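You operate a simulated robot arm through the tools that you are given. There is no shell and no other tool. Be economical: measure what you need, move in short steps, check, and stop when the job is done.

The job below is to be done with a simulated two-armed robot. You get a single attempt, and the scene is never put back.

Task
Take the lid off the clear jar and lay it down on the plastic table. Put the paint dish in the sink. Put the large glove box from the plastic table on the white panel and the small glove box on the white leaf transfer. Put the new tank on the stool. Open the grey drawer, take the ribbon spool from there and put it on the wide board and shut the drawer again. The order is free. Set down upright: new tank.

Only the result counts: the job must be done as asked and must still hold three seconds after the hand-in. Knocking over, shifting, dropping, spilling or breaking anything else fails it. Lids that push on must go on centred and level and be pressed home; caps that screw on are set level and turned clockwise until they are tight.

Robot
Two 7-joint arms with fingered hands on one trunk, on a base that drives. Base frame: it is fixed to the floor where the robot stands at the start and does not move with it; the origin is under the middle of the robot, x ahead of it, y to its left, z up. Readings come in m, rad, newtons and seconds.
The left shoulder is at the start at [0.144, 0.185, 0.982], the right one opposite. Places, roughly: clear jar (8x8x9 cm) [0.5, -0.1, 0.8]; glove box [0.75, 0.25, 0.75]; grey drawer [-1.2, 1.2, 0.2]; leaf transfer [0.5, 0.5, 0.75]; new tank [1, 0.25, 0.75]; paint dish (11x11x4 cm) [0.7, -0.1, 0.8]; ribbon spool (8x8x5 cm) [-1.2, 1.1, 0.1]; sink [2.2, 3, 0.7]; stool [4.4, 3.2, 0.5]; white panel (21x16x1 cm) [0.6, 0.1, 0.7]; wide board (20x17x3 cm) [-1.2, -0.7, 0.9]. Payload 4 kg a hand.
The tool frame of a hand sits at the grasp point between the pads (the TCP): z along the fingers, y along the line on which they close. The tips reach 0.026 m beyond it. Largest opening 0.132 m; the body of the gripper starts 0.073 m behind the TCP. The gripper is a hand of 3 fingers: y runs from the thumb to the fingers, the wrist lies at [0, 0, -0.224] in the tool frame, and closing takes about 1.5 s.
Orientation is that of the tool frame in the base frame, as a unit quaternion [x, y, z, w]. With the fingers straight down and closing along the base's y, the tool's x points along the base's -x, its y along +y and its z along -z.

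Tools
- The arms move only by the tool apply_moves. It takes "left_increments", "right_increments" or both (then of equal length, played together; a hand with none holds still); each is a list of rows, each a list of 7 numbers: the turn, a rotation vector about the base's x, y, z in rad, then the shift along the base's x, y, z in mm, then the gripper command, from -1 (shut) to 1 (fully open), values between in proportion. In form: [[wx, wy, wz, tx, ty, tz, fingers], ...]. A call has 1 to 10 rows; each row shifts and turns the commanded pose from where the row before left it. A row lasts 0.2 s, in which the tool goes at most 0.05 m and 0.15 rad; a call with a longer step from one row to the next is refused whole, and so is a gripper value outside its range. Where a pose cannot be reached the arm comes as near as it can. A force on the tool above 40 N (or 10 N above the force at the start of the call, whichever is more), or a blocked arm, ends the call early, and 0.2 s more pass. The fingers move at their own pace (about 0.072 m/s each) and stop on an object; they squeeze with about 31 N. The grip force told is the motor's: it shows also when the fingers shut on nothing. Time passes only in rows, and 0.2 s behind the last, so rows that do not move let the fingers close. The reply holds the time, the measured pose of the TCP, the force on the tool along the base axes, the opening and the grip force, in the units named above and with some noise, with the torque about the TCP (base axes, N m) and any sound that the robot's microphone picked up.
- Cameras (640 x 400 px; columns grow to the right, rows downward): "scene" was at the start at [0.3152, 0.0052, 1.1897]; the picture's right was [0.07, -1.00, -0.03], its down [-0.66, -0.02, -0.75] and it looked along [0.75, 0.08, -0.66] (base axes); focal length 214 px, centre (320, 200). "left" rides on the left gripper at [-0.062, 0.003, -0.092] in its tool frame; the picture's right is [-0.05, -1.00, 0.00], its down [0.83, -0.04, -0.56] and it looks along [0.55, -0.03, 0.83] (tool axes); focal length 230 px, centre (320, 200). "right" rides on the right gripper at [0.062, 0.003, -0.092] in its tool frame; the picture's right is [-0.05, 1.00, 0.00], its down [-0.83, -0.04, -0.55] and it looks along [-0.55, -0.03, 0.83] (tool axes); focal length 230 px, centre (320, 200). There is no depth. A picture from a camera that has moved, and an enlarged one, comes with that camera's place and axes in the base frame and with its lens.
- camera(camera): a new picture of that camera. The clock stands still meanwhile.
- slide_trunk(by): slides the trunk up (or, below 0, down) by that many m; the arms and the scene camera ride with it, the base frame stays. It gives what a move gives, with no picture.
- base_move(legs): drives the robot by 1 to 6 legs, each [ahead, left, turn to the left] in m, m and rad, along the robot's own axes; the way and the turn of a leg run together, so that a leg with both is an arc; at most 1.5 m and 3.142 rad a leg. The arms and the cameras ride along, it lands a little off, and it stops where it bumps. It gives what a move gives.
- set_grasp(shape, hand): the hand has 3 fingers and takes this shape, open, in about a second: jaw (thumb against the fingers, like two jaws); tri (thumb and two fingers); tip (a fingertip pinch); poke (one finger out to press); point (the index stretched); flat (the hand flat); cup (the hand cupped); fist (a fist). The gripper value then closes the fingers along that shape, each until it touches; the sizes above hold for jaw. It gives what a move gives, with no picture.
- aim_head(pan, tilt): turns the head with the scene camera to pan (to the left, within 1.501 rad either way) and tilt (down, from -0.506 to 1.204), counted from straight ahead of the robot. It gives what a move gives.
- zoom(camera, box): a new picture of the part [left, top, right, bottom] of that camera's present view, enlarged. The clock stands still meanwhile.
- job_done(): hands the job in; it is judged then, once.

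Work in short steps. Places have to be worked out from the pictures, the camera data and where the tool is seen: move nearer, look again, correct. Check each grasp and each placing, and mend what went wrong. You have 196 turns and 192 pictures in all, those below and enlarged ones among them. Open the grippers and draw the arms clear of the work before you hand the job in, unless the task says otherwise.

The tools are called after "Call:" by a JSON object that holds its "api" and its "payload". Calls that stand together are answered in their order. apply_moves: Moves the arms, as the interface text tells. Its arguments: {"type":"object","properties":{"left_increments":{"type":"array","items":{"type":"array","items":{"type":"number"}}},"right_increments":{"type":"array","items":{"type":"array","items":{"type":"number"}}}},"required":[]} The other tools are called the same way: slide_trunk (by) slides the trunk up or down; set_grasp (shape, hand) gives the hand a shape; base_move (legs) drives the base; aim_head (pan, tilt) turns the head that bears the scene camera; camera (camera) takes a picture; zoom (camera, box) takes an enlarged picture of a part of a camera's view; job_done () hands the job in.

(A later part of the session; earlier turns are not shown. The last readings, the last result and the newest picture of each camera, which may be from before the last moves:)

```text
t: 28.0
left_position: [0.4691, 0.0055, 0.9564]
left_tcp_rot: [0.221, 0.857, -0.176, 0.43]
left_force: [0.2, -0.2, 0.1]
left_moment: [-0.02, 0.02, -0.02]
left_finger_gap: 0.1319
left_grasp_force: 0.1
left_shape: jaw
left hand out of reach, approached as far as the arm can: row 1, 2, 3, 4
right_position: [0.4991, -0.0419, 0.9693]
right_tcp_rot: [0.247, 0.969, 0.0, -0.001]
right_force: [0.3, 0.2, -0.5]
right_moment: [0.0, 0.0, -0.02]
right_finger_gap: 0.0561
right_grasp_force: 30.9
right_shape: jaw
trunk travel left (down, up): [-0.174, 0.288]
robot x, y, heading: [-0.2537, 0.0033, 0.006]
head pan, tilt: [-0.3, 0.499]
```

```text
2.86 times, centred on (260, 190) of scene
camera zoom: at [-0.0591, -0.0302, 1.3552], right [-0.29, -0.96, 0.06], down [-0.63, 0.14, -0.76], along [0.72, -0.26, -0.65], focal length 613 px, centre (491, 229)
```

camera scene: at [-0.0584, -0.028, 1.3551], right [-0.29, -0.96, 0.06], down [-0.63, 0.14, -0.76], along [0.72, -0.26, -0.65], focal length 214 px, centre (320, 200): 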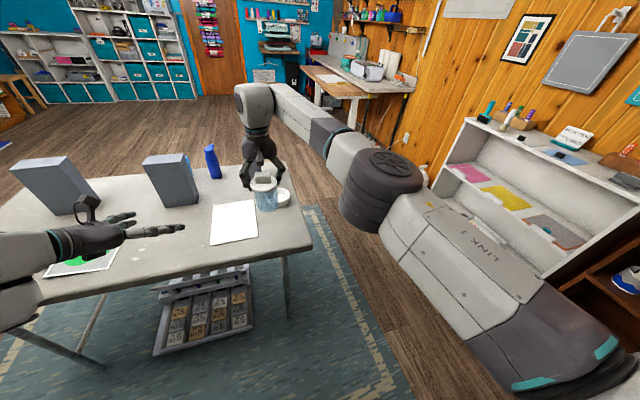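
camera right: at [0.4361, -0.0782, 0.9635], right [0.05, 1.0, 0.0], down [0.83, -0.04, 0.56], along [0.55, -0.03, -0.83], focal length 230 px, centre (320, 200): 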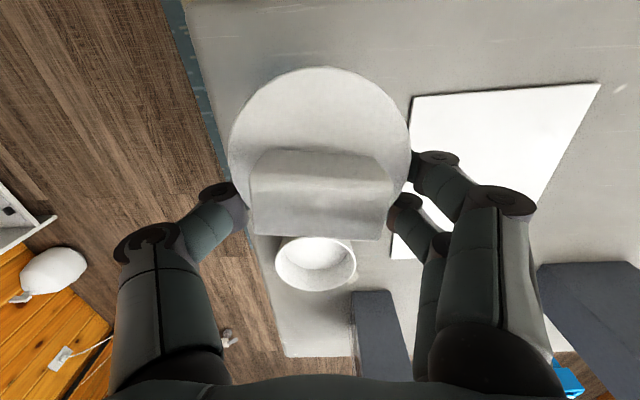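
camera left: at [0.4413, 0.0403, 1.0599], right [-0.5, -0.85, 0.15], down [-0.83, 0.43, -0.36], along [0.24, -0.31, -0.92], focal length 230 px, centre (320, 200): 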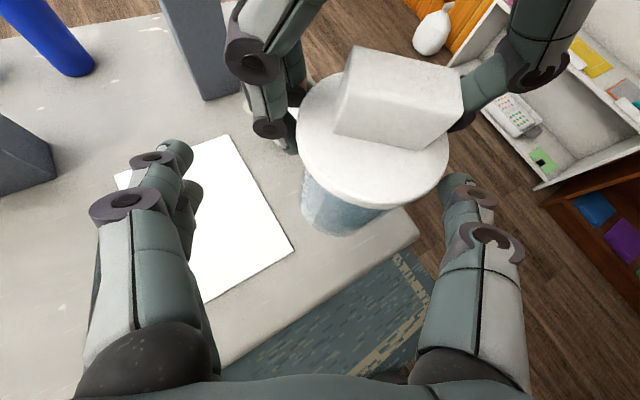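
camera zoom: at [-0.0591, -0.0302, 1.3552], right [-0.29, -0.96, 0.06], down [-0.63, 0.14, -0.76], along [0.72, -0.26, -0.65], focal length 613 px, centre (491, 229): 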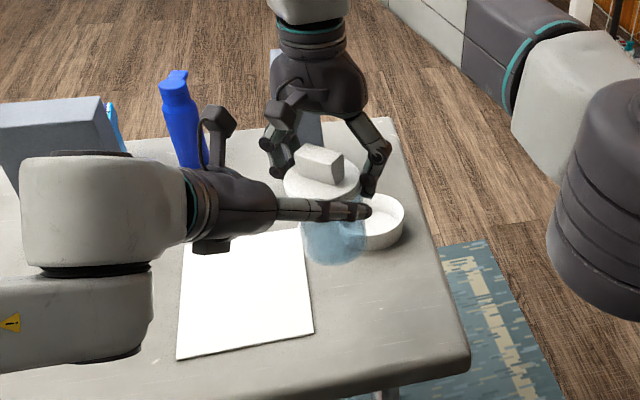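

The left arm can't go lower here, so I bring the jar to the left hand: right hand shifts jar to centre between the open left fingers, then raises it 6 cm.

Call:
{"api": "apply_moves", "payload": {"right_increments": [[0, 0, 0, 12, 22, 0, -1], [0, 0, 0, 0, 0, 20, -1], [0, 0, 0, 0, 0, 20, -1], [0, 0, 0, 0, 0, 19, -1]]}}

Call:
{"api": "camera", "payload": {"camera": "left"}}

Call:
{"api": "zoom", "payload": {"camera": "scene", "box": [180, 120, 340, 260]}}

```text
t: 29.0
left_position: [0.4671, 0.0069, 0.9582]
left_tcp_rot: [0.222, 0.857, -0.177, 0.431]
left_force: [0.1, -0.9, 0.2]
left_moment: [0.01, -0.02, 0.03]
left_finger_gap: 0.1319
left_grasp_force: 0.1
left_shape: jaw
right_position: [0.4963, -0.0273, 1.011]
right_tcp_rot: [0.248, 0.969, -0.002, 0.001]
right_force: [0.0, 0.8, -0.6]
right_moment: [0.03, -0.03, 0.03]
right_finger_gap: 0.0556
right_grasp_force: 30.5
right_shape: jaw
right hand out of reach, approached as far as the arm can: row 1, 2, 3
trunk travel left (down, up): [-0.174, 0.288]
robot x, y, heading: [-0.2544, 0.0021, -0.0]
head pan, tilt: [-0.3, 0.499]
```

```text
156 pictures are left
camera left: at [0.4409, 0.0406, 1.0602], right [-0.5, -0.85, 0.15], down [-0.83, 0.43, -0.36], along [0.24, -0.31, -0.92], focal length 230 px, centre (320, 200)
```

left: 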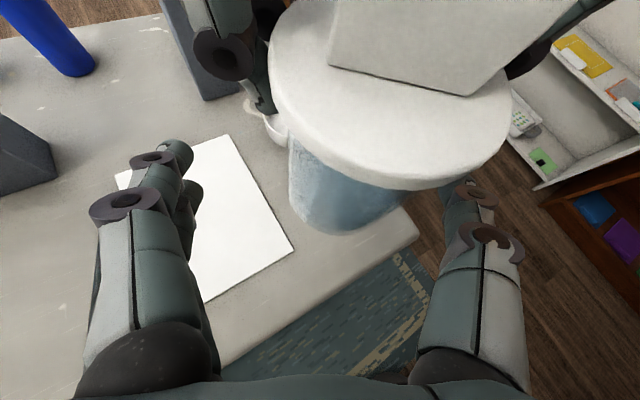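

```text
2.86 times, centred on (260, 190) of scene
camera zoom: at [-0.0594, -0.0302, 1.3553], right [-0.29, -0.96, 0.06], down [-0.63, 0.14, -0.76], along [0.72, -0.26, -0.65], focal length 613 px, centre (491, 229)
```

zoom: 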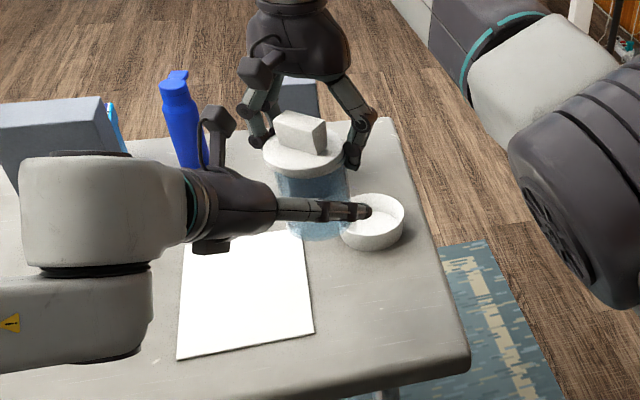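

The jar body now hangs between the fingers, off-centre by ~1.4 cm and a bit far. I raise it 1 cm and draw it toward the left hand.

Call:
{"api": "apply_moves", "payload": {"right_increments": [[0, 0, 0, -3, 10, 10, -1], [0, 0, 0, -6, 9, 0, -1], [0, 0, 0, -5, 8, 0, -1]]}}

Call:
{"api": "camera", "payload": {"camera": "left"}}

Call:
{"api": "zoom", "payload": {"camera": "scene", "box": [200, 130, 300, 230]}}

```text
t: 29.8
left_position: [0.4684, 0.0072, 0.9577]
left_tcp_rot: [0.222, 0.857, -0.177, 0.43]
left_force: [0.3, 0.0, -0.4]
left_moment: [-0.03, -0.03, -0.02]
left_finger_gap: 0.1319
left_grasp_force: 0.0
left_shape: jaw
right_position: [0.4819, 0.0018, 1.0226]
right_tcp_rot: [0.247, 0.969, -0.001, 0.001]
right_force: [0.3, 0.6, -0.6]
right_moment: [-0.03, 0.01, -0.02]
right_finger_gap: 0.0558
right_grasp_force: 31.4
right_shape: jaw
trunk travel left (down, up): [-0.174, 0.288]
robot x, y, heading: [-0.2536, 0.0034, 0.001]
head pan, tilt: [-0.3, 0.499]
```

```text
154 pictures are left
camera left: at [0.4409, 0.041, 1.0601], right [-0.5, -0.85, 0.15], down [-0.83, 0.43, -0.36], along [0.24, -0.31, -0.92], focal length 230 px, centre (320, 200)
```

left: 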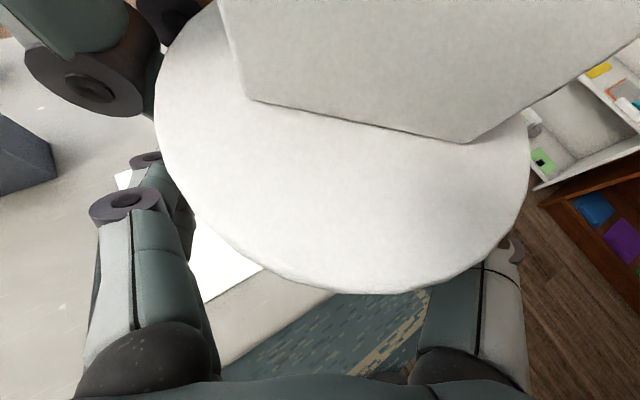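

```text
4.00 times, centred on (250, 180) of scene
camera zoom: at [-0.0593, -0.0294, 1.3553], right [-0.29, -0.96, 0.06], down [-0.63, 0.14, -0.76], along [0.72, -0.26, -0.65], focal length 858 px, centre (600, 280)
```

zoom: 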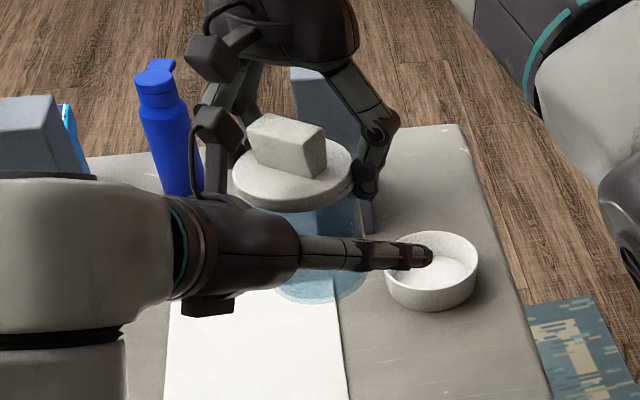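

The jar body is between the left fingers, below the lid. I close the left hand on it.

Call:
{"api": "apply_moves", "payload": {"left_increments": [[0, 0, 0, 0, 0, 0, -1], [0, 0, 0, 0, 0, 0, -1], [0, 0, 0, 0, 0, 0, -1], [0, 0, 0, 0, 0, 0, -1], [0, 0, 0, 0, 0, 0, -1], [0, 0, 0, 0, 0, 0, -1]]}}

Call:
{"api": "zoom", "payload": {"camera": "scene", "box": [200, 130, 300, 230]}}

```text
t: 31.2
left_position: [0.4672, 0.0074, 0.9586]
left_tcp_rot: [0.222, 0.856, -0.178, 0.431]
left_force: [-0.3, -3.1, 0.6]
left_moment: [0.18, -0.06, 0.2]
left_finger_gap: 0.0593
left_grasp_force: 31.0
left_shape: jaw
right_position: [0.4813, 0.0021, 1.0221]
right_tcp_rot: [0.247, 0.969, 0.0, 0.0]
right_force: [1.0, 3.6, -0.6]
right_moment: [0.04, 0.06, -0.24]
right_finger_gap: 0.0554
right_grasp_force: 31.0
right_shape: jaw
trunk travel left (down, up): [-0.174, 0.288]
robot x, y, heading: [-0.2538, -0.0024, 0.0]
head pan, tilt: [-0.3, 0.499]
```

```text
4.00 times, centred on (250, 180) of scene
camera zoom: at [-0.0597, -0.0294, 1.3554], right [-0.29, -0.96, 0.06], down [-0.63, 0.14, -0.76], along [0.72, -0.26, -0.65], focal length 858 px, centre (600, 280)
```

zoom: 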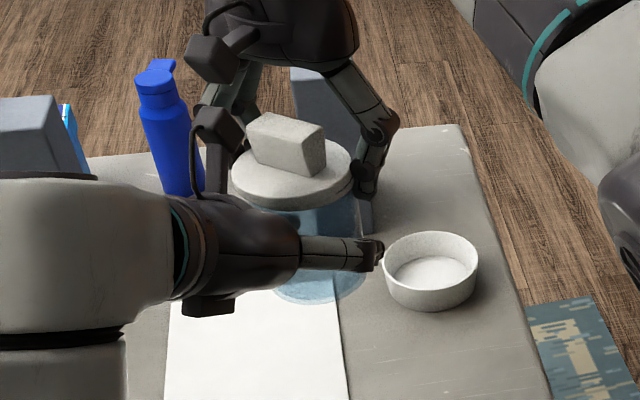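

The body looks ~6 cm wide, so gap 5.9 cm is a proper centred grip. Now I pull the right hand up gently.

Call:
{"api": "apply_moves", "payload": {"right_increments": [[0, 0, 0, 0, 0, 3, -1], [0, 0, 0, 0, 0, 3, -1], [0, 0, 0, 0, 0, 4, -1], [0, 0, 0, 0, 0, 5, -1]]}}

Call:
{"api": "zoom", "payload": {"camera": "scene", "box": [200, 130, 300, 230]}}

```text
t: 32.2
left_position: [0.4681, 0.0056, 0.9657]
left_tcp_rot: [0.223, 0.854, -0.178, 0.435]
left_force: [-0.4, -3.7, 33.8]
left_moment: [-0.06, -0.38, 0.07]
left_finger_gap: 0.0593
left_grasp_force: 30.9
left_shape: jaw
right_position: [0.4816, -0.001, 1.0327]
right_tcp_rot: [0.246, 0.969, -0.002, -0.003]
right_force: [1.6, 2.6, -34.0]
right_moment: [0.08, -0.09, -0.1]
right_finger_gap: 0.0543
right_grasp_force: 30.8
right_shape: jaw
trunk travel left (down, up): [-0.174, 0.288]
robot x, y, heading: [-0.2558, -0.0024, -0.0]
head pan, tilt: [-0.3, 0.499]
```

```text
4.00 times, centred on (250, 180) of scene
camera zoom: at [-0.0597, -0.0295, 1.3554], right [-0.29, -0.96, 0.06], down [-0.63, 0.14, -0.76], along [0.72, -0.26, -0.65], focal length 858 px, centre (600, 280)
```

zoom: 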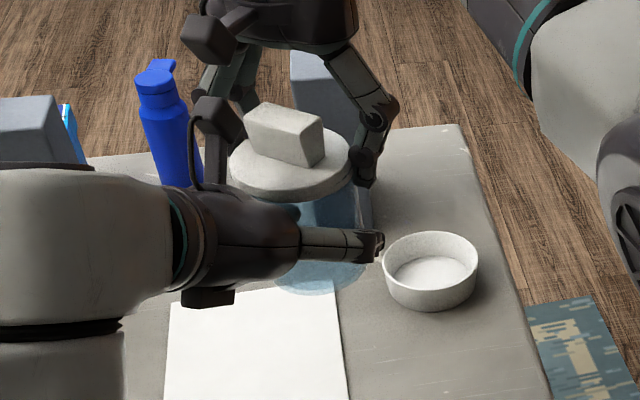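

34 N of pull doesn't free it, so it's probably a screw lid. I relax the pull and turn the lid counter-clockwise.

Call:
{"api": "apply_moves", "payload": {"right_increments": [[0, 0, 0, 0, 0, -7, -1], [0, 0, 0, 0, 0, -6, -1], [0, 0, 0.08, 0, 0, 0, -1], [0, 0, 0.08, 0, 0, 0, -1], [0, 0, 0.08, 0, 0, 0, -1], [0, 0, 0.08, 0, 0, 0, -1]]}}

Call:
{"api": "zoom", "payload": {"camera": "scene", "box": [200, 130, 300, 230]}}

```text
t: 33.6
left_position: [0.4661, 0.0058, 0.957]
left_tcp_rot: [0.222, 0.857, -0.177, 0.43]
left_force: [-12.5, -6.1, 6.7]
left_moment: [0.55, -0.68, 0.14]
left_finger_gap: 0.0585
left_grasp_force: 31.1
left_shape: jaw
right_position: [0.4822, 0.0012, 1.0259]
right_tcp_rot: [0.089, 0.996, 0.0, 0.001]
right_force: [12.1, 6.5, -6.7]
right_moment: [-0.14, -0.24, -0.33]
right_finger_gap: 0.0451
right_grasp_force: 30.8
right_shape: jaw
trunk travel left (down, up): [-0.174, 0.288]
robot x, y, heading: [-0.2572, 0.0011, 0.004]
head pan, tilt: [-0.3, 0.499]
```

```text
4.00 times, centred on (250, 180) of scene
camera zoom: at [-0.0598, -0.0294, 1.3554], right [-0.29, -0.96, 0.06], down [-0.63, 0.14, -0.76], along [0.72, -0.26, -0.64], focal length 858 px, centre (600, 280)
```

zoom: 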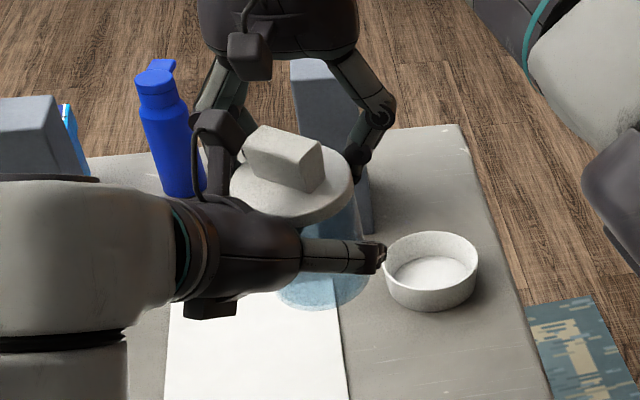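

The fingers slipped around the handle rather than turning the lid. I realign with the handle and pull harder in stages.

Call:
{"api": "apply_moves", "payload": {"right_increments": [[0, 0, -0.08, 0, 0, 0, -1], [0, 0, -0.08, 0, 0, 0, -1], [0, 0, -0.08, 0, 0, 0, -1], [0, 0, -0.08, 0, 0, 0, -1], [0, 0, 0, 0, 0, 4, -1], [0, 0, 0, 0, 0, 4, -1], [0, 0, 0, 0, 0, 3, -1], [0, 0, 0, 0, 0, 2, -1]]}}

Call:
{"api": "apply_moves", "payload": {"right_increments": [[0, 0, 0, 0, 0, 2, -1], [0, 0, 0, 0, 0, 2, -1], [0, 0, 0, 0, 0, 2, -1]]}}

Call:
{"api": "zoom", "payload": {"camera": "scene", "box": [200, 130, 300, 230]}}

```text
t: 35.4
left_position: [0.4681, 0.0081, 0.9561]
left_tcp_rot: [0.221, 0.858, -0.176, 0.429]
left_force: [-10.7, 6.5, -4.9]
left_moment: [-0.48, -0.79, -0.02]
left_finger_gap: 0.0569
left_grasp_force: 31.2
left_shape: jaw
right_position: [0.4824, 0.0029, 1.0401]
right_tcp_rot: [0.246, 0.969, 0.001, 0.002]
right_force: [11.1, -6.0, 3.3]
right_moment: [-0.03, -0.1, 0.02]
right_finger_gap: 0.0312
right_grasp_force: 30.6
right_shape: jaw
trunk travel left (down, up): [-0.174, 0.288]
robot x, y, heading: [-0.2553, -0.0015, -0.004]
head pan, tilt: [-0.3, 0.499]
```

```text
t: 36.2
left_position: [0.4675, 0.0073, 0.9588]
left_tcp_rot: [0.222, 0.856, -0.177, 0.431]
left_force: [-17.1, 6.3, -2.2]
left_moment: [-0.5, -1.14, 0.1]
left_finger_gap: 0.0567
left_grasp_force: 30.8
left_shape: jaw
right_position: [0.4819, -0.0008, 1.0425]
right_tcp_rot: [0.248, 0.969, 0.0, -0.001]
right_force: [18.2, -5.3, 1.0]
right_moment: [0.01, -0.24, -0.16]
right_finger_gap: 0.0312
right_grasp_force: 31.2
right_shape: jaw
trunk travel left (down, up): [-0.174, 0.288]
robot x, y, heading: [-0.2555, -0.0027, -0.002]
head pan, tilt: [-0.3, 0.499]
```

```text
4.00 times, centred on (250, 180) of scene
camera zoom: at [-0.0597, -0.0294, 1.3554], right [-0.29, -0.96, 0.06], down [-0.63, 0.14, -0.76], along [0.72, -0.26, -0.65], focal length 858 px, centre (600, 280)
```

zoom: 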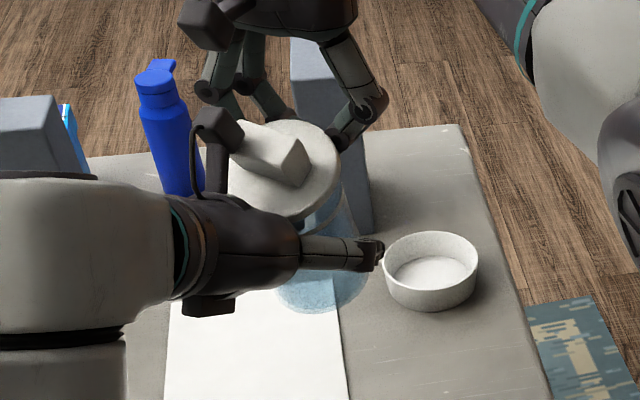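

The lid now looks tilted and turned. I check closely before moving on.

Call:
{"api": "camera", "payload": {"camera": "left"}}

Call:
{"api": "camera", "payload": {"camera": "right"}}

Call:
{"api": "zoom", "payload": {"camera": "scene", "box": [225, 145, 275, 195]}}

```text
148 pictures are left
camera left: at [0.4403, 0.0405, 1.0606], right [-0.5, -0.85, 0.15], down [-0.83, 0.43, -0.36], along [0.24, -0.31, -0.92], focal length 230 px, centre (320, 200)
```

left: 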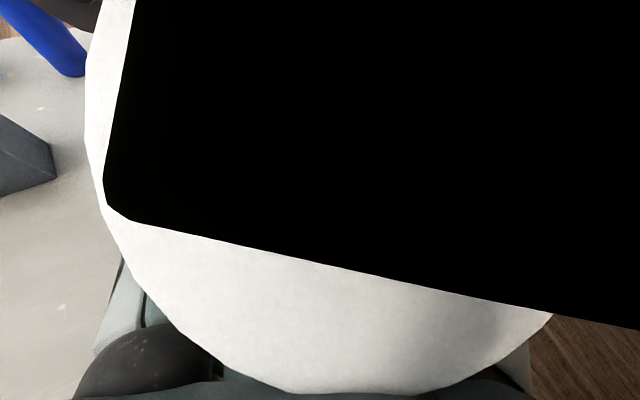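

```text
147 pictures are left
camera right: at [0.4295, 0.0302, 1.1336], right [0.52, 0.85, 0.0], down [0.71, -0.44, 0.56], along [0.47, -0.29, -0.83], focal length 230 px, centre (320, 200)
```

right: 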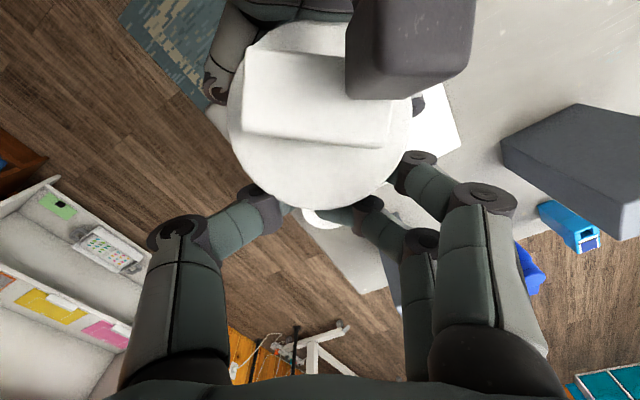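

```text
8.00 times, centred on (250, 170) of scene
camera zoom: at [-0.0597, -0.0294, 1.3554], right [-0.29, -0.96, 0.06], down [-0.63, 0.14, -0.76], along [0.72, -0.26, -0.65], focal length 1716 px, centre (880, 440)
```

zoom: 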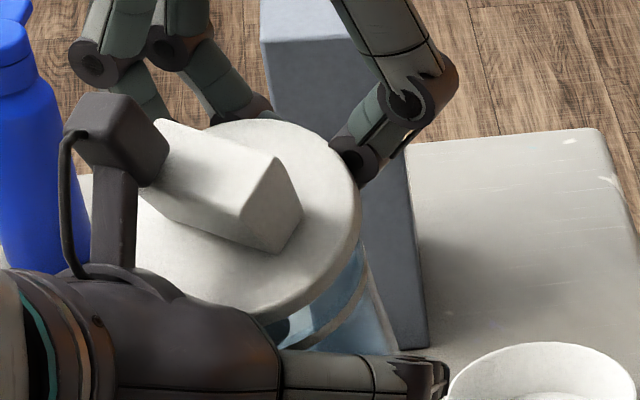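

The lid is off: it's tilted, wedged between the right fingertips and the left camera mast, partly on the jar rim. I lower everything together with the trunk over the jar's original spot so nothing can fall far.

Call:
{"api": "base_move", "payload": {"legs": [[0.015, -0.075, 0]]}}

Call:
{"api": "slide_trunk", "payload": {"by": -0.12}}

Call:
{"api": "zoom", "payload": {"camera": "scene", "box": [180, 110, 340, 270]}}

Call:
{"api": "camera", "payload": {"camera": "right"}}

```text
t: 37.2
left_position: [0.4824, -0.0668, 0.958]
left_tcp_rot: [0.222, 0.857, -0.176, 0.431]
left_force: [-17.7, 6.8, -0.4]
left_moment: [-0.56, -1.33, 0.15]
left_finger_gap: 0.0566
left_grasp_force: 30.3
left_shape: jaw
right_position: [0.497, -0.0749, 1.043]
right_tcp_rot: [0.247, 0.969, 0.0, 0.0]
right_force: [17.2, -6.7, -1.1]
right_moment: [0.02, -0.21, -0.23]
right_finger_gap: 0.0309
right_grasp_force: 30.7
right_shape: jaw
trunk travel left (down, up): [-0.174, 0.288]
robot x, y, heading: [-0.2412, -0.0731, 0.007]
head pan, tilt: [-0.3, 0.499]
```

```text
t: 38.8
left_position: [0.4807, -0.0678, 0.8389]
left_tcp_rot: [0.221, 0.857, -0.175, 0.432]
left_force: [-13.1, -0.3, -6.5]
left_moment: [-0.1, -0.66, 0.08]
left_finger_gap: 0.0566
left_grasp_force: 31.0
left_shape: jaw
right_position: [0.4949, -0.074, 0.9245]
right_tcp_rot: [0.247, 0.969, 0.0, 0.001]
right_force: [13.3, 1.7, 6.4]
right_moment: [0.09, -0.27, -0.14]
right_finger_gap: 0.0295
right_grasp_force: 31.2
right_shape: jaw
trunk travel left (down, up): [-0.054, 0.408]
robot x, y, heading: [-0.2394, -0.0731, -0.001]
head pan, tilt: [-0.3, 0.499]
```

```text
2.50 times, centred on (260, 190) of scene
camera zoom: at [0.0611, -0.1037, 1.176], right [-0.27, -0.96, 0.12], down [-0.78, 0.14, -0.61], along [0.57, -0.26, -0.78], focal length 536 px, centre (470, 225)
```

zoom: 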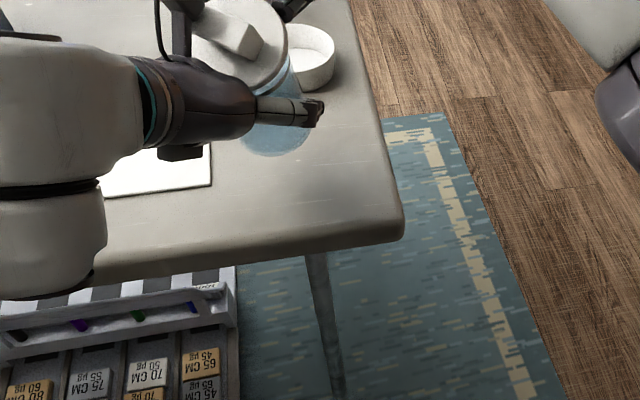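

```text
144 pictures are left
camera right: at [0.4427, -0.0439, 1.0161], right [0.52, 0.85, 0.0], down [0.71, -0.44, 0.56], along [0.48, -0.29, -0.83], focal length 230 px, centre (320, 200)
```

right: 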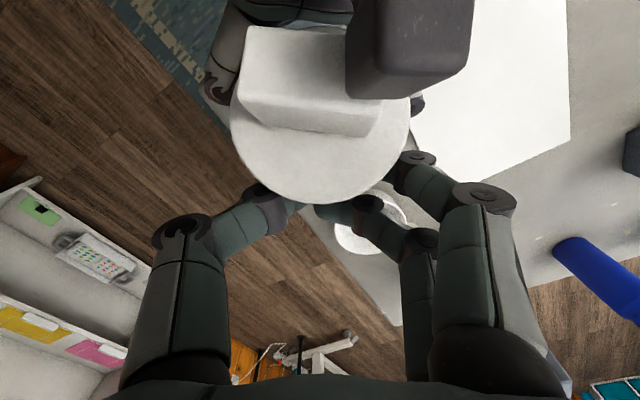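

I re-aim the head for a better view of both hands and the lid.

Call:
{"api": "aim_head", "payload": {"pan": 0.0, "tilt": 0.25}}

Call:
{"api": "camera", "payload": {"camera": "scene"}}

Call:
{"api": "zoom", "payload": {"camera": "scene", "box": [270, 150, 390, 270]}}

```text
t: 39.5
left_position: [0.4824, -0.0669, 0.8377]
left_tcp_rot: [0.222, 0.856, -0.178, 0.431]
left_force: [-13.0, -0.2, -8.1]
left_moment: [-0.13, -0.74, 0.02]
left_finger_gap: 0.0566
left_grasp_force: 30.5
left_shape: jaw
right_position: [0.4962, -0.0736, 0.9215]
right_tcp_rot: [0.247, 0.969, 0.0, 0.0]
right_force: [13.0, 0.2, 6.4]
right_moment: [0.17, -0.28, -0.15]
right_finger_gap: 0.0294
right_grasp_force: 31.2
right_shape: jaw
trunk travel left (down, up): [-0.054, 0.408]
robot x, y, heading: [-0.241, -0.0749, 0.003]
head pan, tilt: [0.0, 0.25]
```

```text
143 pictures are left
camera scene: at [0.078, -0.0767, 1.1934], right [0.0, -1.0, 0.0], down [-0.62, 0.0, -0.78], along [0.78, 0.0, -0.62], focal length 214 px, centre (320, 200)
```

scene: 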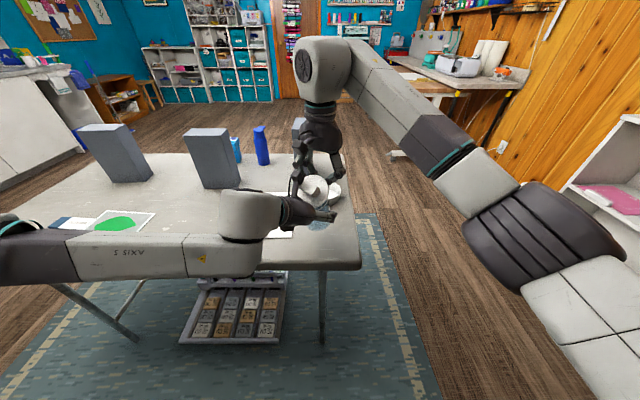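

```text
3.33 times, centred on (330, 210) of scene
camera zoom: at [0.078, -0.0767, 1.1934], right [0.0, -1.0, 0.0], down [-0.62, 0.0, -0.78], along [0.78, 0.0, -0.62], focal length 715 px, centre (287, 167)
```

zoom: 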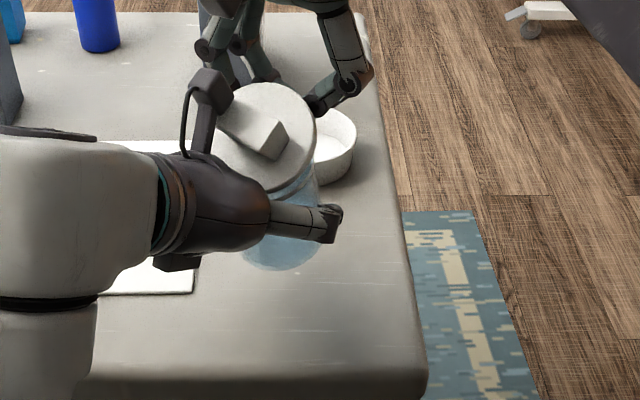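

The lid leans about 45° against the left camera, pinched at its far rim. I open the right fingers gradually while sliding toward the lid's centre, then close across its diameter.

Call:
{"api": "apply_moves", "payload": {"right_increments": [[0, 0, 0, -4, 3, -4, -0.15], [0, 0, 0, -5, 4, -6, 0.2], [0, 0, 0, -8, 6, -10, 0.5], [0, 0, 0, -7, 5, -10, 0.5], [0, 0, 0, 0, 0, 0, -1], [0, 0, 0, 0, 0, 0, -1], [0, 0, 0, 0, 0, 0, -1], [0, 0, 0, 0, 0, 0, -1]]}}

Call:
{"api": "camera", "payload": {"camera": "right"}}

Call:
{"api": "zoom", "payload": {"camera": "scene", "box": [270, 150, 390, 270]}}

```text
t: 41.4
left_position: [0.483, -0.0667, 0.8375]
left_tcp_rot: [0.221, 0.857, -0.176, 0.431]
left_force: [-2.6, 0.2, -3.8]
left_moment: [-0.22, -0.11, 0.04]
left_finger_gap: 0.0498
left_grasp_force: 31.2
left_shape: jaw
right_position: [0.4733, -0.0573, 0.8922]
right_tcp_rot: [0.247, 0.969, 0.0, 0.0]
right_force: [2.1, 0.2, 3.4]
right_moment: [0.13, -0.05, 0.02]
right_finger_gap: 0.0682
right_grasp_force: 30.9
right_shape: jaw
trunk travel left (down, up): [-0.054, 0.408]
robot x, y, heading: [-0.2413, -0.0714, 0.004]
head pan, tilt: [0.0, 0.25]
```

```text
141 pictures are left
camera right: at [0.4209, -0.0263, 0.9845], right [0.52, 0.85, 0.0], down [0.71, -0.44, 0.56], along [0.47, -0.29, -0.83], focal length 230 px, centre (320, 200)
```

right: 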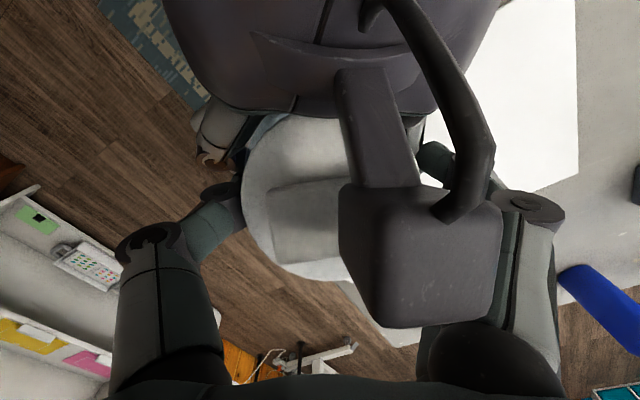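

```text
3.33 times, centred on (330, 210) of scene
camera zoom: at [0.0778, -0.0766, 1.1936], right [0.0, -1.0, 0.0], down [-0.62, 0.0, -0.78], along [0.78, 0.0, -0.62], focal length 715 px, centre (287, 167)
```

zoom: 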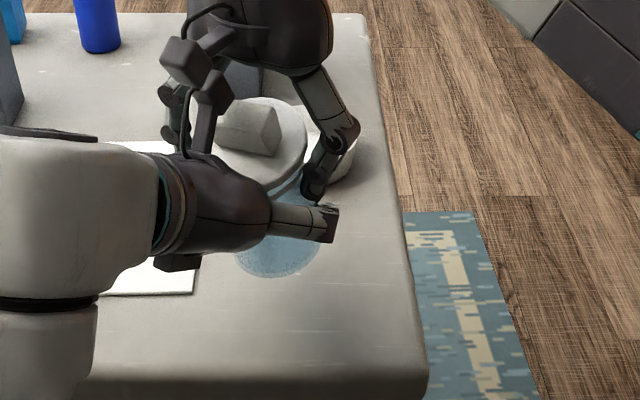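

The lid has settled back almost level on the jar and the right hand now grips its rim (gap 6.8 cm). I lift slightly to test.

Call:
{"api": "apply_moves", "payload": {"right_increments": [[0, 0, 0, 0, 0, 4, -1], [0, 0, 0, 0, 0, 6, -1], [0, 0, 0, 0, 0, 10, -1]]}}

Call:
{"api": "zoom", "payload": {"camera": "scene", "box": [270, 150, 390, 270]}}

```text
t: 42.1
left_position: [0.4832, -0.067, 0.8409]
left_tcp_rot: [0.222, 0.855, -0.177, 0.433]
left_force: [-12.8, 8.4, 21.7]
left_moment: [-0.38, -0.41, 0.02]
left_finger_gap: 0.05
left_grasp_force: 31.4
left_shape: jaw
right_position: [0.4731, -0.057, 0.91]
right_tcp_rot: [0.249, 0.969, -0.004, 0.0]
right_force: [12.3, -8.7, -23.2]
right_moment: [-0.02, -0.22, -0.02]
right_finger_gap: 0.0596
right_grasp_force: 30.8
right_shape: jaw
trunk travel left (down, up): [-0.054, 0.408]
robot x, y, heading: [-0.2397, -0.0772, 0.003]
head pan, tilt: [0.0, 0.25]
```

```text
3.33 times, centred on (330, 210) of scene
camera zoom: at [0.0776, -0.0766, 1.1937], right [0.0, -1.0, 0.0], down [-0.62, 0.0, -0.78], along [0.78, 0.0, -0.62], focal length 715 px, centre (287, 167)
```

zoom: 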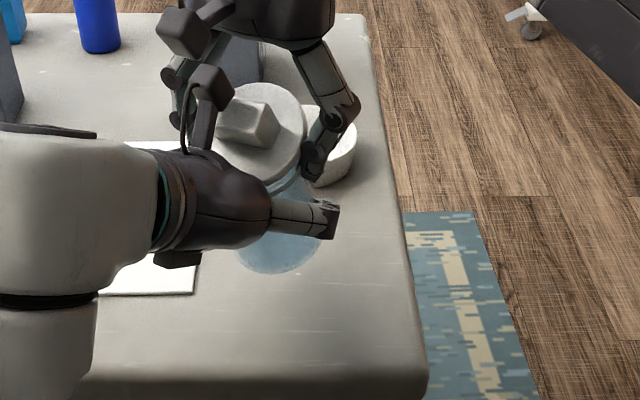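

It seems the jar and lid tilt as a unit, so the lid is still attached. I undo the lift, then lower everything with the trunk so the jar is just above the table.

Call:
{"api": "apply_moves", "payload": {"right_increments": [[0, 0, 0, 0, 0, -10, -1], [0, 0, 0, 0, 0, -10, -1]]}}

Call:
{"api": "slide_trunk", "payload": {"by": -0.035}}

Call:
{"api": "zoom", "payload": {"camera": "scene", "box": [270, 150, 390, 270]}}

Call:
{"api": "camera", "payload": {"camera": "right"}}

```text
t: 42.8
left_position: [0.4801, -0.0645, 0.83]
left_tcp_rot: [0.219, 0.861, -0.175, 0.425]
left_force: [-12.4, 12.3, -22.7]
left_moment: [-1.58, -0.78, 0.13]
left_finger_gap: 0.0496
left_grasp_force: 30.7
left_shape: jaw
right_position: [0.4713, -0.0566, 0.8956]
right_tcp_rot: [0.247, 0.969, 0.003, 0.001]
right_force: [11.8, -11.9, 22.1]
right_moment: [0.59, -0.25, -0.1]
right_finger_gap: 0.0596
right_grasp_force: 30.8
right_shape: jaw
trunk travel left (down, up): [-0.054, 0.408]
robot x, y, heading: [-0.237, -0.0719, -0.001]
head pan, tilt: [0.0, 0.25]
```

```text
t: 43.2
left_position: [0.4851, -0.0647, 0.7987]
left_tcp_rot: [0.218, 0.865, -0.177, 0.417]
left_force: [-2.4, 2.1, -5.2]
left_moment: [-0.38, -0.21, 0.06]
left_finger_gap: 0.0497
left_grasp_force: 30.7
left_shape: jaw
right_position: [0.4796, -0.057, 0.8654]
right_tcp_rot: [0.248, 0.969, 0.0, -0.007]
right_force: [3.5, -2.8, 4.0]
right_moment: [0.17, 0.03, -0.09]
right_finger_gap: 0.0597
right_grasp_force: 31.3
right_shape: jaw
trunk travel left (down, up): [-0.036, 0.426]
robot x, y, heading: [-0.2369, -0.0746, 0.004]
head pan, tilt: [0.0, 0.25]
stopped: the force on the tool passed its limit (the readings are from after the stop); the commanded pose is now the measured one
```

```text
3.33 times, centred on (330, 210) of scene
camera zoom: at [0.1017, -0.0764, 1.159], right [0.0, -1.0, 0.0], down [-0.66, 0.0, -0.75], along [0.75, 0.0, -0.66], focal length 715 px, centre (287, 167)
```

zoom: 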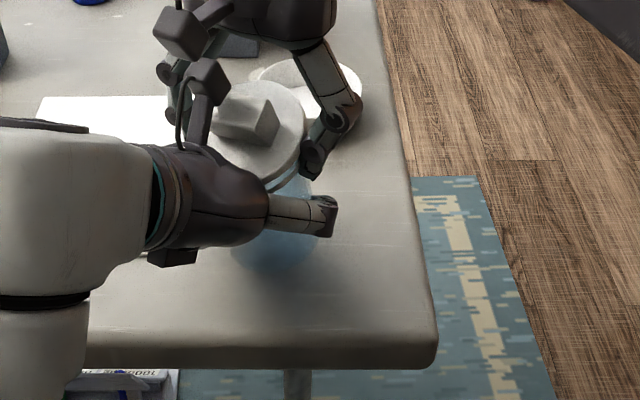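

```text
137 pictures are left
camera right: at [0.4276, -0.0265, 0.9574], right [0.53, 0.85, 0.0], down [0.71, -0.44, 0.55], along [0.46, -0.29, -0.84], focal length 230 px, centre (320, 200)
```

right: 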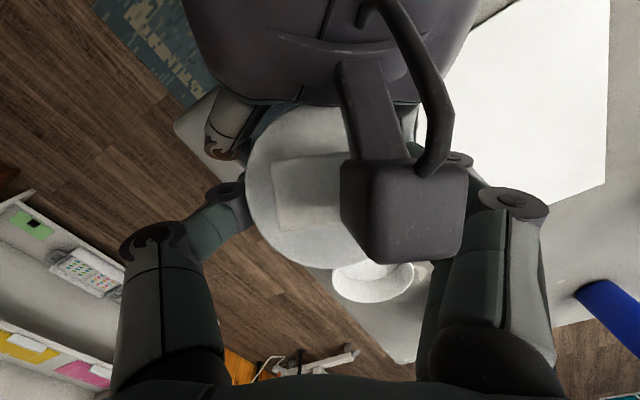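

The jar has touched the table. I open the left hand slightly while the right steadies the lid.

Call:
{"api": "apply_moves", "payload": {"left_increments": [[0, 0, 0, 0, 0, 0, 0.0], [0, 0, 0, 0, 0, 0, 0.4], [0, 0, 0, 0, 0, 0, 1]]}}

Call:
{"api": "zoom", "payload": {"camera": "scene", "box": [270, 150, 390, 270]}}

```text
t: 44.0
left_position: [0.4827, -0.0639, 0.8045]
left_tcp_rot: [0.219, 0.863, -0.176, 0.42]
left_force: [-6.9, 4.3, -5.3]
left_moment: [-0.51, -0.26, 0.31]
left_finger_gap: 0.1312
left_grasp_force: 0.1
left_shape: jaw
right_position: [0.4723, -0.0571, 0.8724]
right_tcp_rot: [0.247, 0.969, 0.001, -0.003]
right_force: [5.8, -5.4, 4.8]
right_moment: [0.16, -0.19, -0.32]
right_finger_gap: 0.0598
right_grasp_force: 31.6
right_shape: jaw
trunk travel left (down, up): [-0.036, 0.426]
robot x, y, heading: [-0.2421, -0.0754, 0.003]
head pan, tilt: [0.0, 0.25]
```

```text
3.33 times, centred on (330, 210) of scene
camera zoom: at [0.0959, -0.0766, 1.1625], right [0.0, -1.0, 0.0], down [-0.65, 0.0, -0.76], along [0.76, 0.0, -0.65], focal length 715 px, centre (287, 167)
```

zoom: 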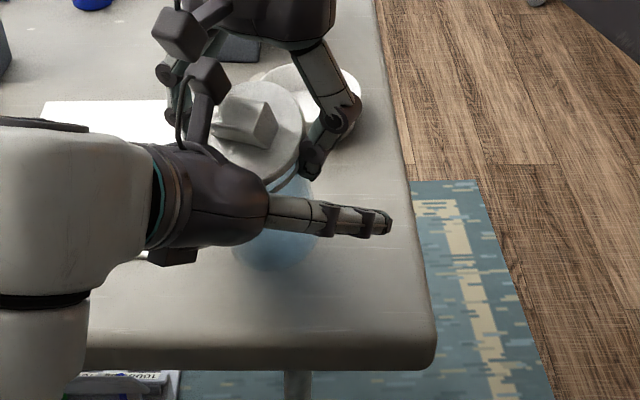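

I withdraw the left hand horizontally, since the right camera is just above it.

Call:
{"api": "apply_moves", "payload": {"left_increments": [[0, 0, 0, -12, 9, 0, 1], [0, 0, 0, -16, 12, 0, 1], [0, 0, 0, -24, 18, 0, 1], [0, 0, 0, -24, 18, 0, 1], [0, 0, 0, -20, 30, 0, 1], [0, 0, 0, 0, 45, 0, 1]]}}

Call:
{"api": "zoom", "payload": {"camera": "scene", "box": [270, 150, 390, 270]}}

Call:
{"api": "camera", "payload": {"camera": "left"}}

```text
t: 45.5
left_position: [0.3857, 0.0694, 0.8065]
left_tcp_rot: [0.219, 0.862, -0.176, 0.421]
left_force: [-0.4, 0.2, 0.0]
left_moment: [-0.01, -0.02, 0.01]
left_finger_gap: 0.1317
left_grasp_force: 0.1
left_shape: jaw
right_position: [0.4736, -0.0563, 0.8713]
right_tcp_rot: [0.248, 0.969, 0.001, -0.003]
right_force: [0.4, -0.1, -1.3]
right_moment: [0.0, -0.03, 0.01]
right_finger_gap: 0.06
right_grasp_force: 30.9
right_shape: jaw
trunk travel left (down, up): [-0.036, 0.426]
robot x, y, heading: [-0.239, -0.0751, 0.003]
head pan, tilt: [0.0, 0.25]
```

```text
3.33 times, centred on (330, 210) of scene
camera zoom: at [0.0953, -0.076, 1.1628], right [0.0, -1.0, 0.0], down [-0.65, 0.0, -0.76], along [0.76, 0.0, -0.65], focal length 715 px, centre (287, 167)
```

zoom: 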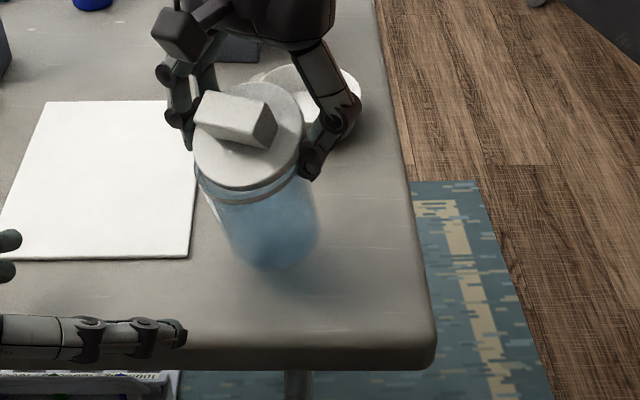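

```text
134 pictures are left
camera left: at [0.3609, 0.102, 0.9097], right [-0.5, -0.85, 0.16], down [-0.84, 0.43, -0.34], along [0.22, -0.3, -0.93], focal length 230 px, centre (320, 200)
```

left: 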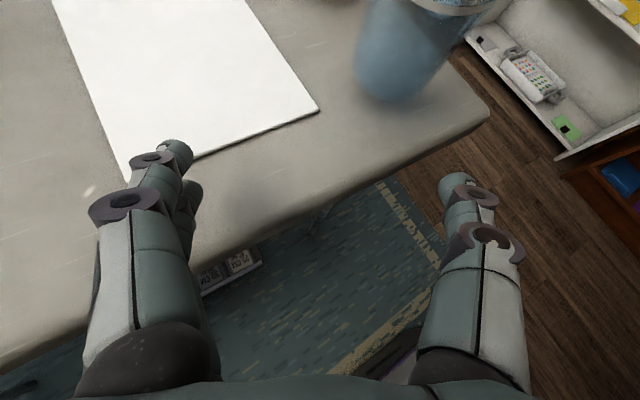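

Call:
{"api": "zoom", "payload": {"camera": "scene", "box": [320, 170, 370, 235]}}

```text
6.15 times, centred on (345, 202) of scene
camera zoom: at [0.0953, -0.076, 1.1628], right [0.0, -1.0, 0.0], down [-0.65, 0.0, -0.76], along [0.76, 0.0, -0.65], focal length 1320 px, centre (166, 185)
```

zoom: 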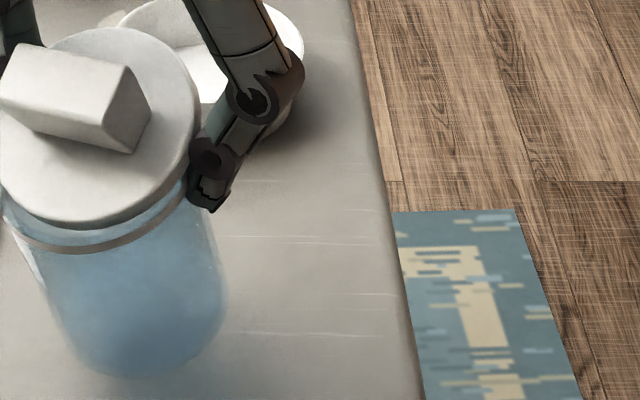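

The jar (body ~6 cm, lid overhanging with a seal ring below) is tilted about 12°. I lower 6 mm, then ease the right fingers open so it settles upright on the table.

Call:
{"api": "apply_moves", "payload": {"right_increments": [[0, 0, 0, 0, 0, -3, -1], [0, 0, 0, 0, 0, -3, -1]]}}

Call:
{"api": "apply_moves", "payload": {"right_increments": [[0, 0, 0, 0, 0, 0, 0.05], [0, 0, 0, 0, 0, 0, 0.25], [0, 0, 0, 0, 0, 0, 0.6]]}}

Call:
{"api": "zoom", "payload": {"camera": "scene", "box": [270, 150, 390, 270]}}

```text
t: 46.0
left_position: [0.3855, 0.0688, 0.8054]
left_tcp_rot: [0.219, 0.863, -0.176, 0.421]
left_force: [0.7, -0.1, -0.8]
left_moment: [0.0, 0.02, 0.0]
left_finger_gap: 0.1316
left_grasp_force: 0.0
left_shape: jaw
right_position: [0.4744, -0.0566, 0.8644]
right_tcp_rot: [0.247, 0.969, 0.001, -0.004]
right_force: [0.4, -0.1, -0.3]
right_moment: [0.01, 0.02, 0.01]
right_finger_gap: 0.0602
right_grasp_force: 31.0
right_shape: jaw
trunk travel left (down, up): [-0.036, 0.426]
robot x, y, heading: [-0.2415, -0.076, 0.006]
head pan, tilt: [0.0, 0.25]
```

```text
t: 46.9
left_position: [0.3867, 0.0684, 0.8063]
left_tcp_rot: [0.22, 0.862, -0.177, 0.421]
left_force: [-0.3, -0.7, -0.5]
left_moment: [-0.01, -0.04, 0.0]
left_finger_gap: 0.1318
left_grasp_force: 0.1
left_shape: jaw
right_position: [0.4735, -0.0576, 0.8644]
right_tcp_rot: [0.247, 0.969, 0.001, -0.004]
right_force: [-0.1, -1.1, 0.6]
right_moment: [0.02, 0.04, -0.01]
right_finger_gap: 0.1052
right_grasp_force: 0.1
right_shape: jaw
trunk travel left (down, up): [-0.036, 0.426]
robot x, y, heading: [-0.2415, -0.0763, 0.0]
head pan, tilt: [0.0, 0.25]
```

```text
3.33 times, centred on (330, 210) of scene
camera zoom: at [0.0958, -0.0766, 1.1625], right [0.0, -1.0, 0.0], down [-0.65, 0.0, -0.76], along [0.76, 0.0, -0.65], focal length 715 px, centre (287, 167)
```

zoom: 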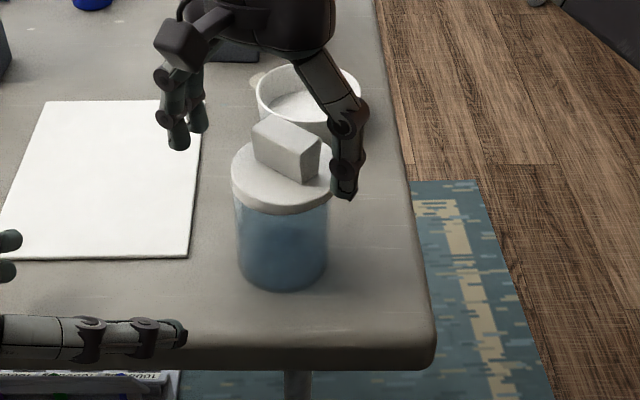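

The jar now stands upright with the lid on, back near (0.497, -0.076), and it may be loosened. I re-grip the handle and lift.

Call:
{"api": "apply_moves", "payload": {"right_increments": [[0, 0, 0, 0, 0, 30, 1], [0, 0, 0, 25, -19, 0, 1], [0, 0, 0, 0, 0, -30, 1], [0, 0, 0, 0, 0, -30, 1], [0, 0, 0, 0, 0, 0, -1], [0, 0, 0, 0, 0, 0, -1], [0, 0, 0, 0, 0, 0, -1], [0, 0, 0, 0, 0, 0, -1], [0, 0, 0, 0, 0, 0, -1]]}}

Call:
{"api": "apply_moves", "payload": {"right_increments": [[0, 0, 0, 0, 0, 10, -1], [0, 0, 0, 0, 0, 15, -1], [0, 0, 0, 0, 0, 15, -1]]}}

Call:
{"api": "zoom", "payload": {"camera": "scene", "box": [270, 150, 390, 270]}}

```text
t: 48.9
left_position: [0.3867, 0.0681, 0.8062]
left_tcp_rot: [0.219, 0.862, -0.176, 0.421]
left_force: [-0.2, 0.3, 0.2]
left_moment: [-0.01, 0.0, 0.01]
left_finger_gap: 0.1317
left_grasp_force: 0.1
left_shape: jaw
right_position: [0.4976, -0.0747, 0.8356]
right_tcp_rot: [0.246, 0.969, 0.001, -0.004]
right_force: [-0.1, 0.3, -0.2]
right_moment: [-0.02, -0.01, 0.0]
right_finger_gap: 0.0155
right_grasp_force: 17.6
right_shape: jaw
trunk travel left (down, up): [-0.036, 0.426]
robot x, y, heading: [-0.2377, -0.0748, 0.001]
head pan, tilt: [0.0, 0.25]
```

```text
t: 49.6
left_position: [0.3864, 0.0692, 0.806]
left_tcp_rot: [0.219, 0.862, -0.177, 0.421]
left_force: [0.5, 0.8, 0.6]
left_moment: [0.0, 0.01, -0.02]
left_finger_gap: 0.132
left_grasp_force: 0.0
left_shape: jaw
right_position: [0.4972, -0.0759, 0.876]
right_tcp_rot: [0.247, 0.969, 0.001, -0.003]
right_force: [0.7, 0.0, -0.2]
right_moment: [-0.04, 0.01, -0.02]
right_finger_gap: 0.0071
right_grasp_force: 31.3
right_shape: jaw
trunk travel left (down, up): [-0.036, 0.426]
robot x, y, heading: [-0.2434, -0.0764, 0.003]
head pan, tilt: [0.0, 0.25]
```

```text
3.33 times, centred on (330, 210) of scene
camera zoom: at [0.0955, -0.0766, 1.1627], right [0.0, -1.0, 0.0], down [-0.65, 0.0, -0.76], along [0.76, 0.0, -0.65], focal length 715 px, centre (287, 167)
```

zoom: 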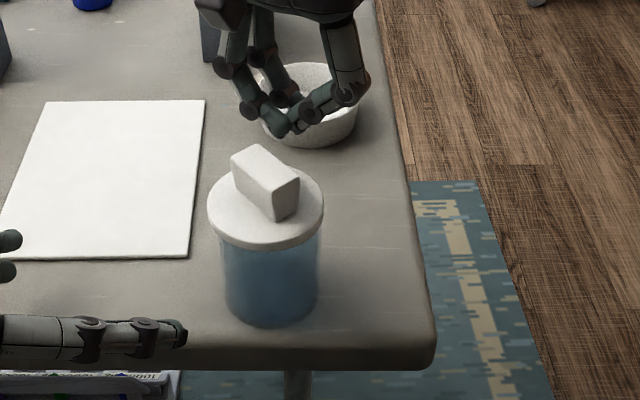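

The grips so far were on the jar neck, not the handle — the jar is taller than I assumed (lid top z≈0.83, handle top ≈0.865), now at about (0.445, -0.063). I raise, open, align over it and look.

Call:
{"api": "apply_moves", "payload": {"right_increments": [[0, 0, 0, 0, 0, 45, 0], [0, 0, 0, 0, 0, 25, 1], [0, 0, -0.1, -25, 6, 0, 1], [0, 0, -0.15, -27, 7, 0, 1], [0, 0, 0, 0, 0, 0, 1]]}}

Call:
{"api": "camera", "payload": {"camera": "right"}}

Call:
{"api": "zoom", "payload": {"camera": "scene", "box": [270, 150, 390, 270]}}

```text
t: 50.9
left_position: [0.3868, 0.0677, 0.8049]
left_tcp_rot: [0.219, 0.862, -0.177, 0.421]
left_force: [-0.5, 0.3, 0.2]
left_moment: [-0.02, -0.01, 0.0]
left_finger_gap: 0.1318
left_grasp_force: 0.1
left_shape: jaw
right_position: [0.4641, -0.0671, 0.946]
right_tcp_rot: [0.317, 0.948, 0.0, -0.003]
right_force: [1.2, -0.1, 0.1]
right_moment: [-0.02, 0.01, 0.03]
right_finger_gap: 0.1316
right_grasp_force: 0.0
right_shape: jaw
right hand out of reach, approached as far as the arm can: row 4
trunk travel left (down, up): [-0.036, 0.426]
robot x, y, heading: [-0.2382, -0.0742, -0.002]
head pan, tilt: [0.0, 0.25]
```

```text
130 pictures are left
camera right: at [0.4185, -0.03, 1.0383], right [0.64, 0.77, 0.0], down [0.64, -0.54, 0.55], along [0.42, -0.35, -0.84], focal length 230 px, centre (320, 200)
```

right: 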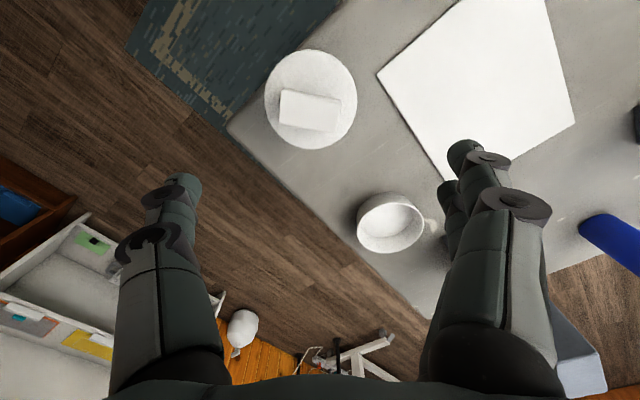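

```text
3.33 times, centred on (330, 210) of scene
camera zoom: at [0.0957, -0.0767, 1.1626], right [0.0, -1.0, 0.0], down [-0.65, 0.0, -0.76], along [0.76, 0.0, -0.65], focal length 715 px, centre (287, 167)
```

zoom: 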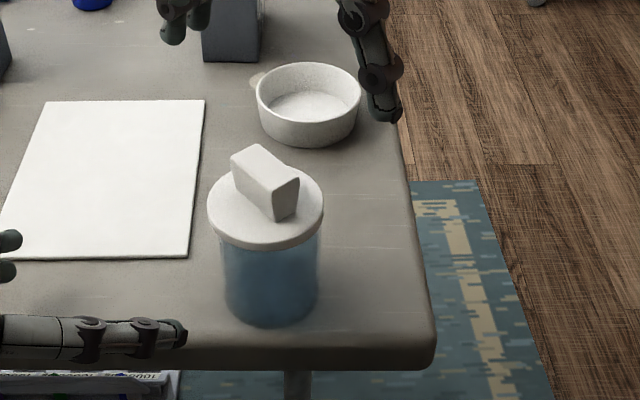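

Handle centre is at (0.442, -0.060), aligned with the fingers. I move there and down to TCP z≈0.865.

Call:
{"api": "apply_moves", "payload": {"right_increments": [[0, 0, 0, 0, 0, -30, 1], [0, 0, 0, -11, 4, -10, 1], [0, 0, 0, -11, 4, 0, 1]]}}

Call:
{"api": "camera", "payload": {"camera": "right"}}

```text
t: 51.6
left_position: [0.3864, 0.0689, 0.8061]
left_tcp_rot: [0.22, 0.862, -0.176, 0.421]
left_force: [-0.5, 0.9, -0.2]
left_moment: [0.02, -0.04, -0.02]
left_finger_gap: 0.1318
left_grasp_force: 0.1
left_shape: jaw
right_position: [0.467, -0.0717, 0.9146]
right_tcp_rot: [0.311, 0.951, 0.001, -0.005]
right_force: [1.0, -0.6, 0.3]
right_moment: [-0.02, 0.01, 0.0]
right_finger_gap: 0.1321
right_grasp_force: 0.0
right_shape: jaw
right hand out of reach, approached as far as the arm can: row 1, 2, 3
trunk travel left (down, up): [-0.036, 0.426]
robot x, y, heading: [-0.2401, -0.074, 0.004]
head pan, tilt: [0.0, 0.25]
```

```text
128 pictures are left
camera right: at [0.4199, -0.0348, 1.0064], right [0.63, 0.77, 0.0], down [0.65, -0.53, 0.55], along [0.42, -0.35, -0.84], focal length 230 px, centre (320, 200)
```

right: 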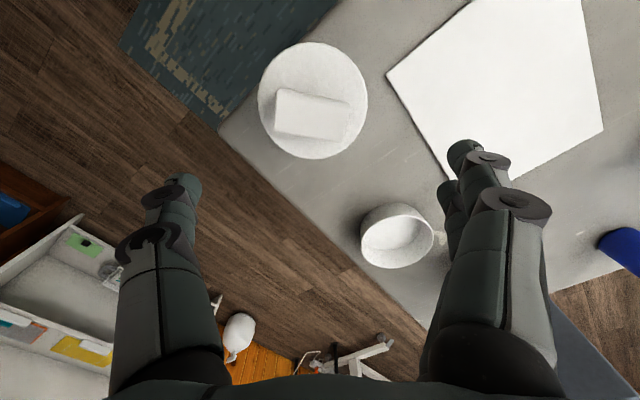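

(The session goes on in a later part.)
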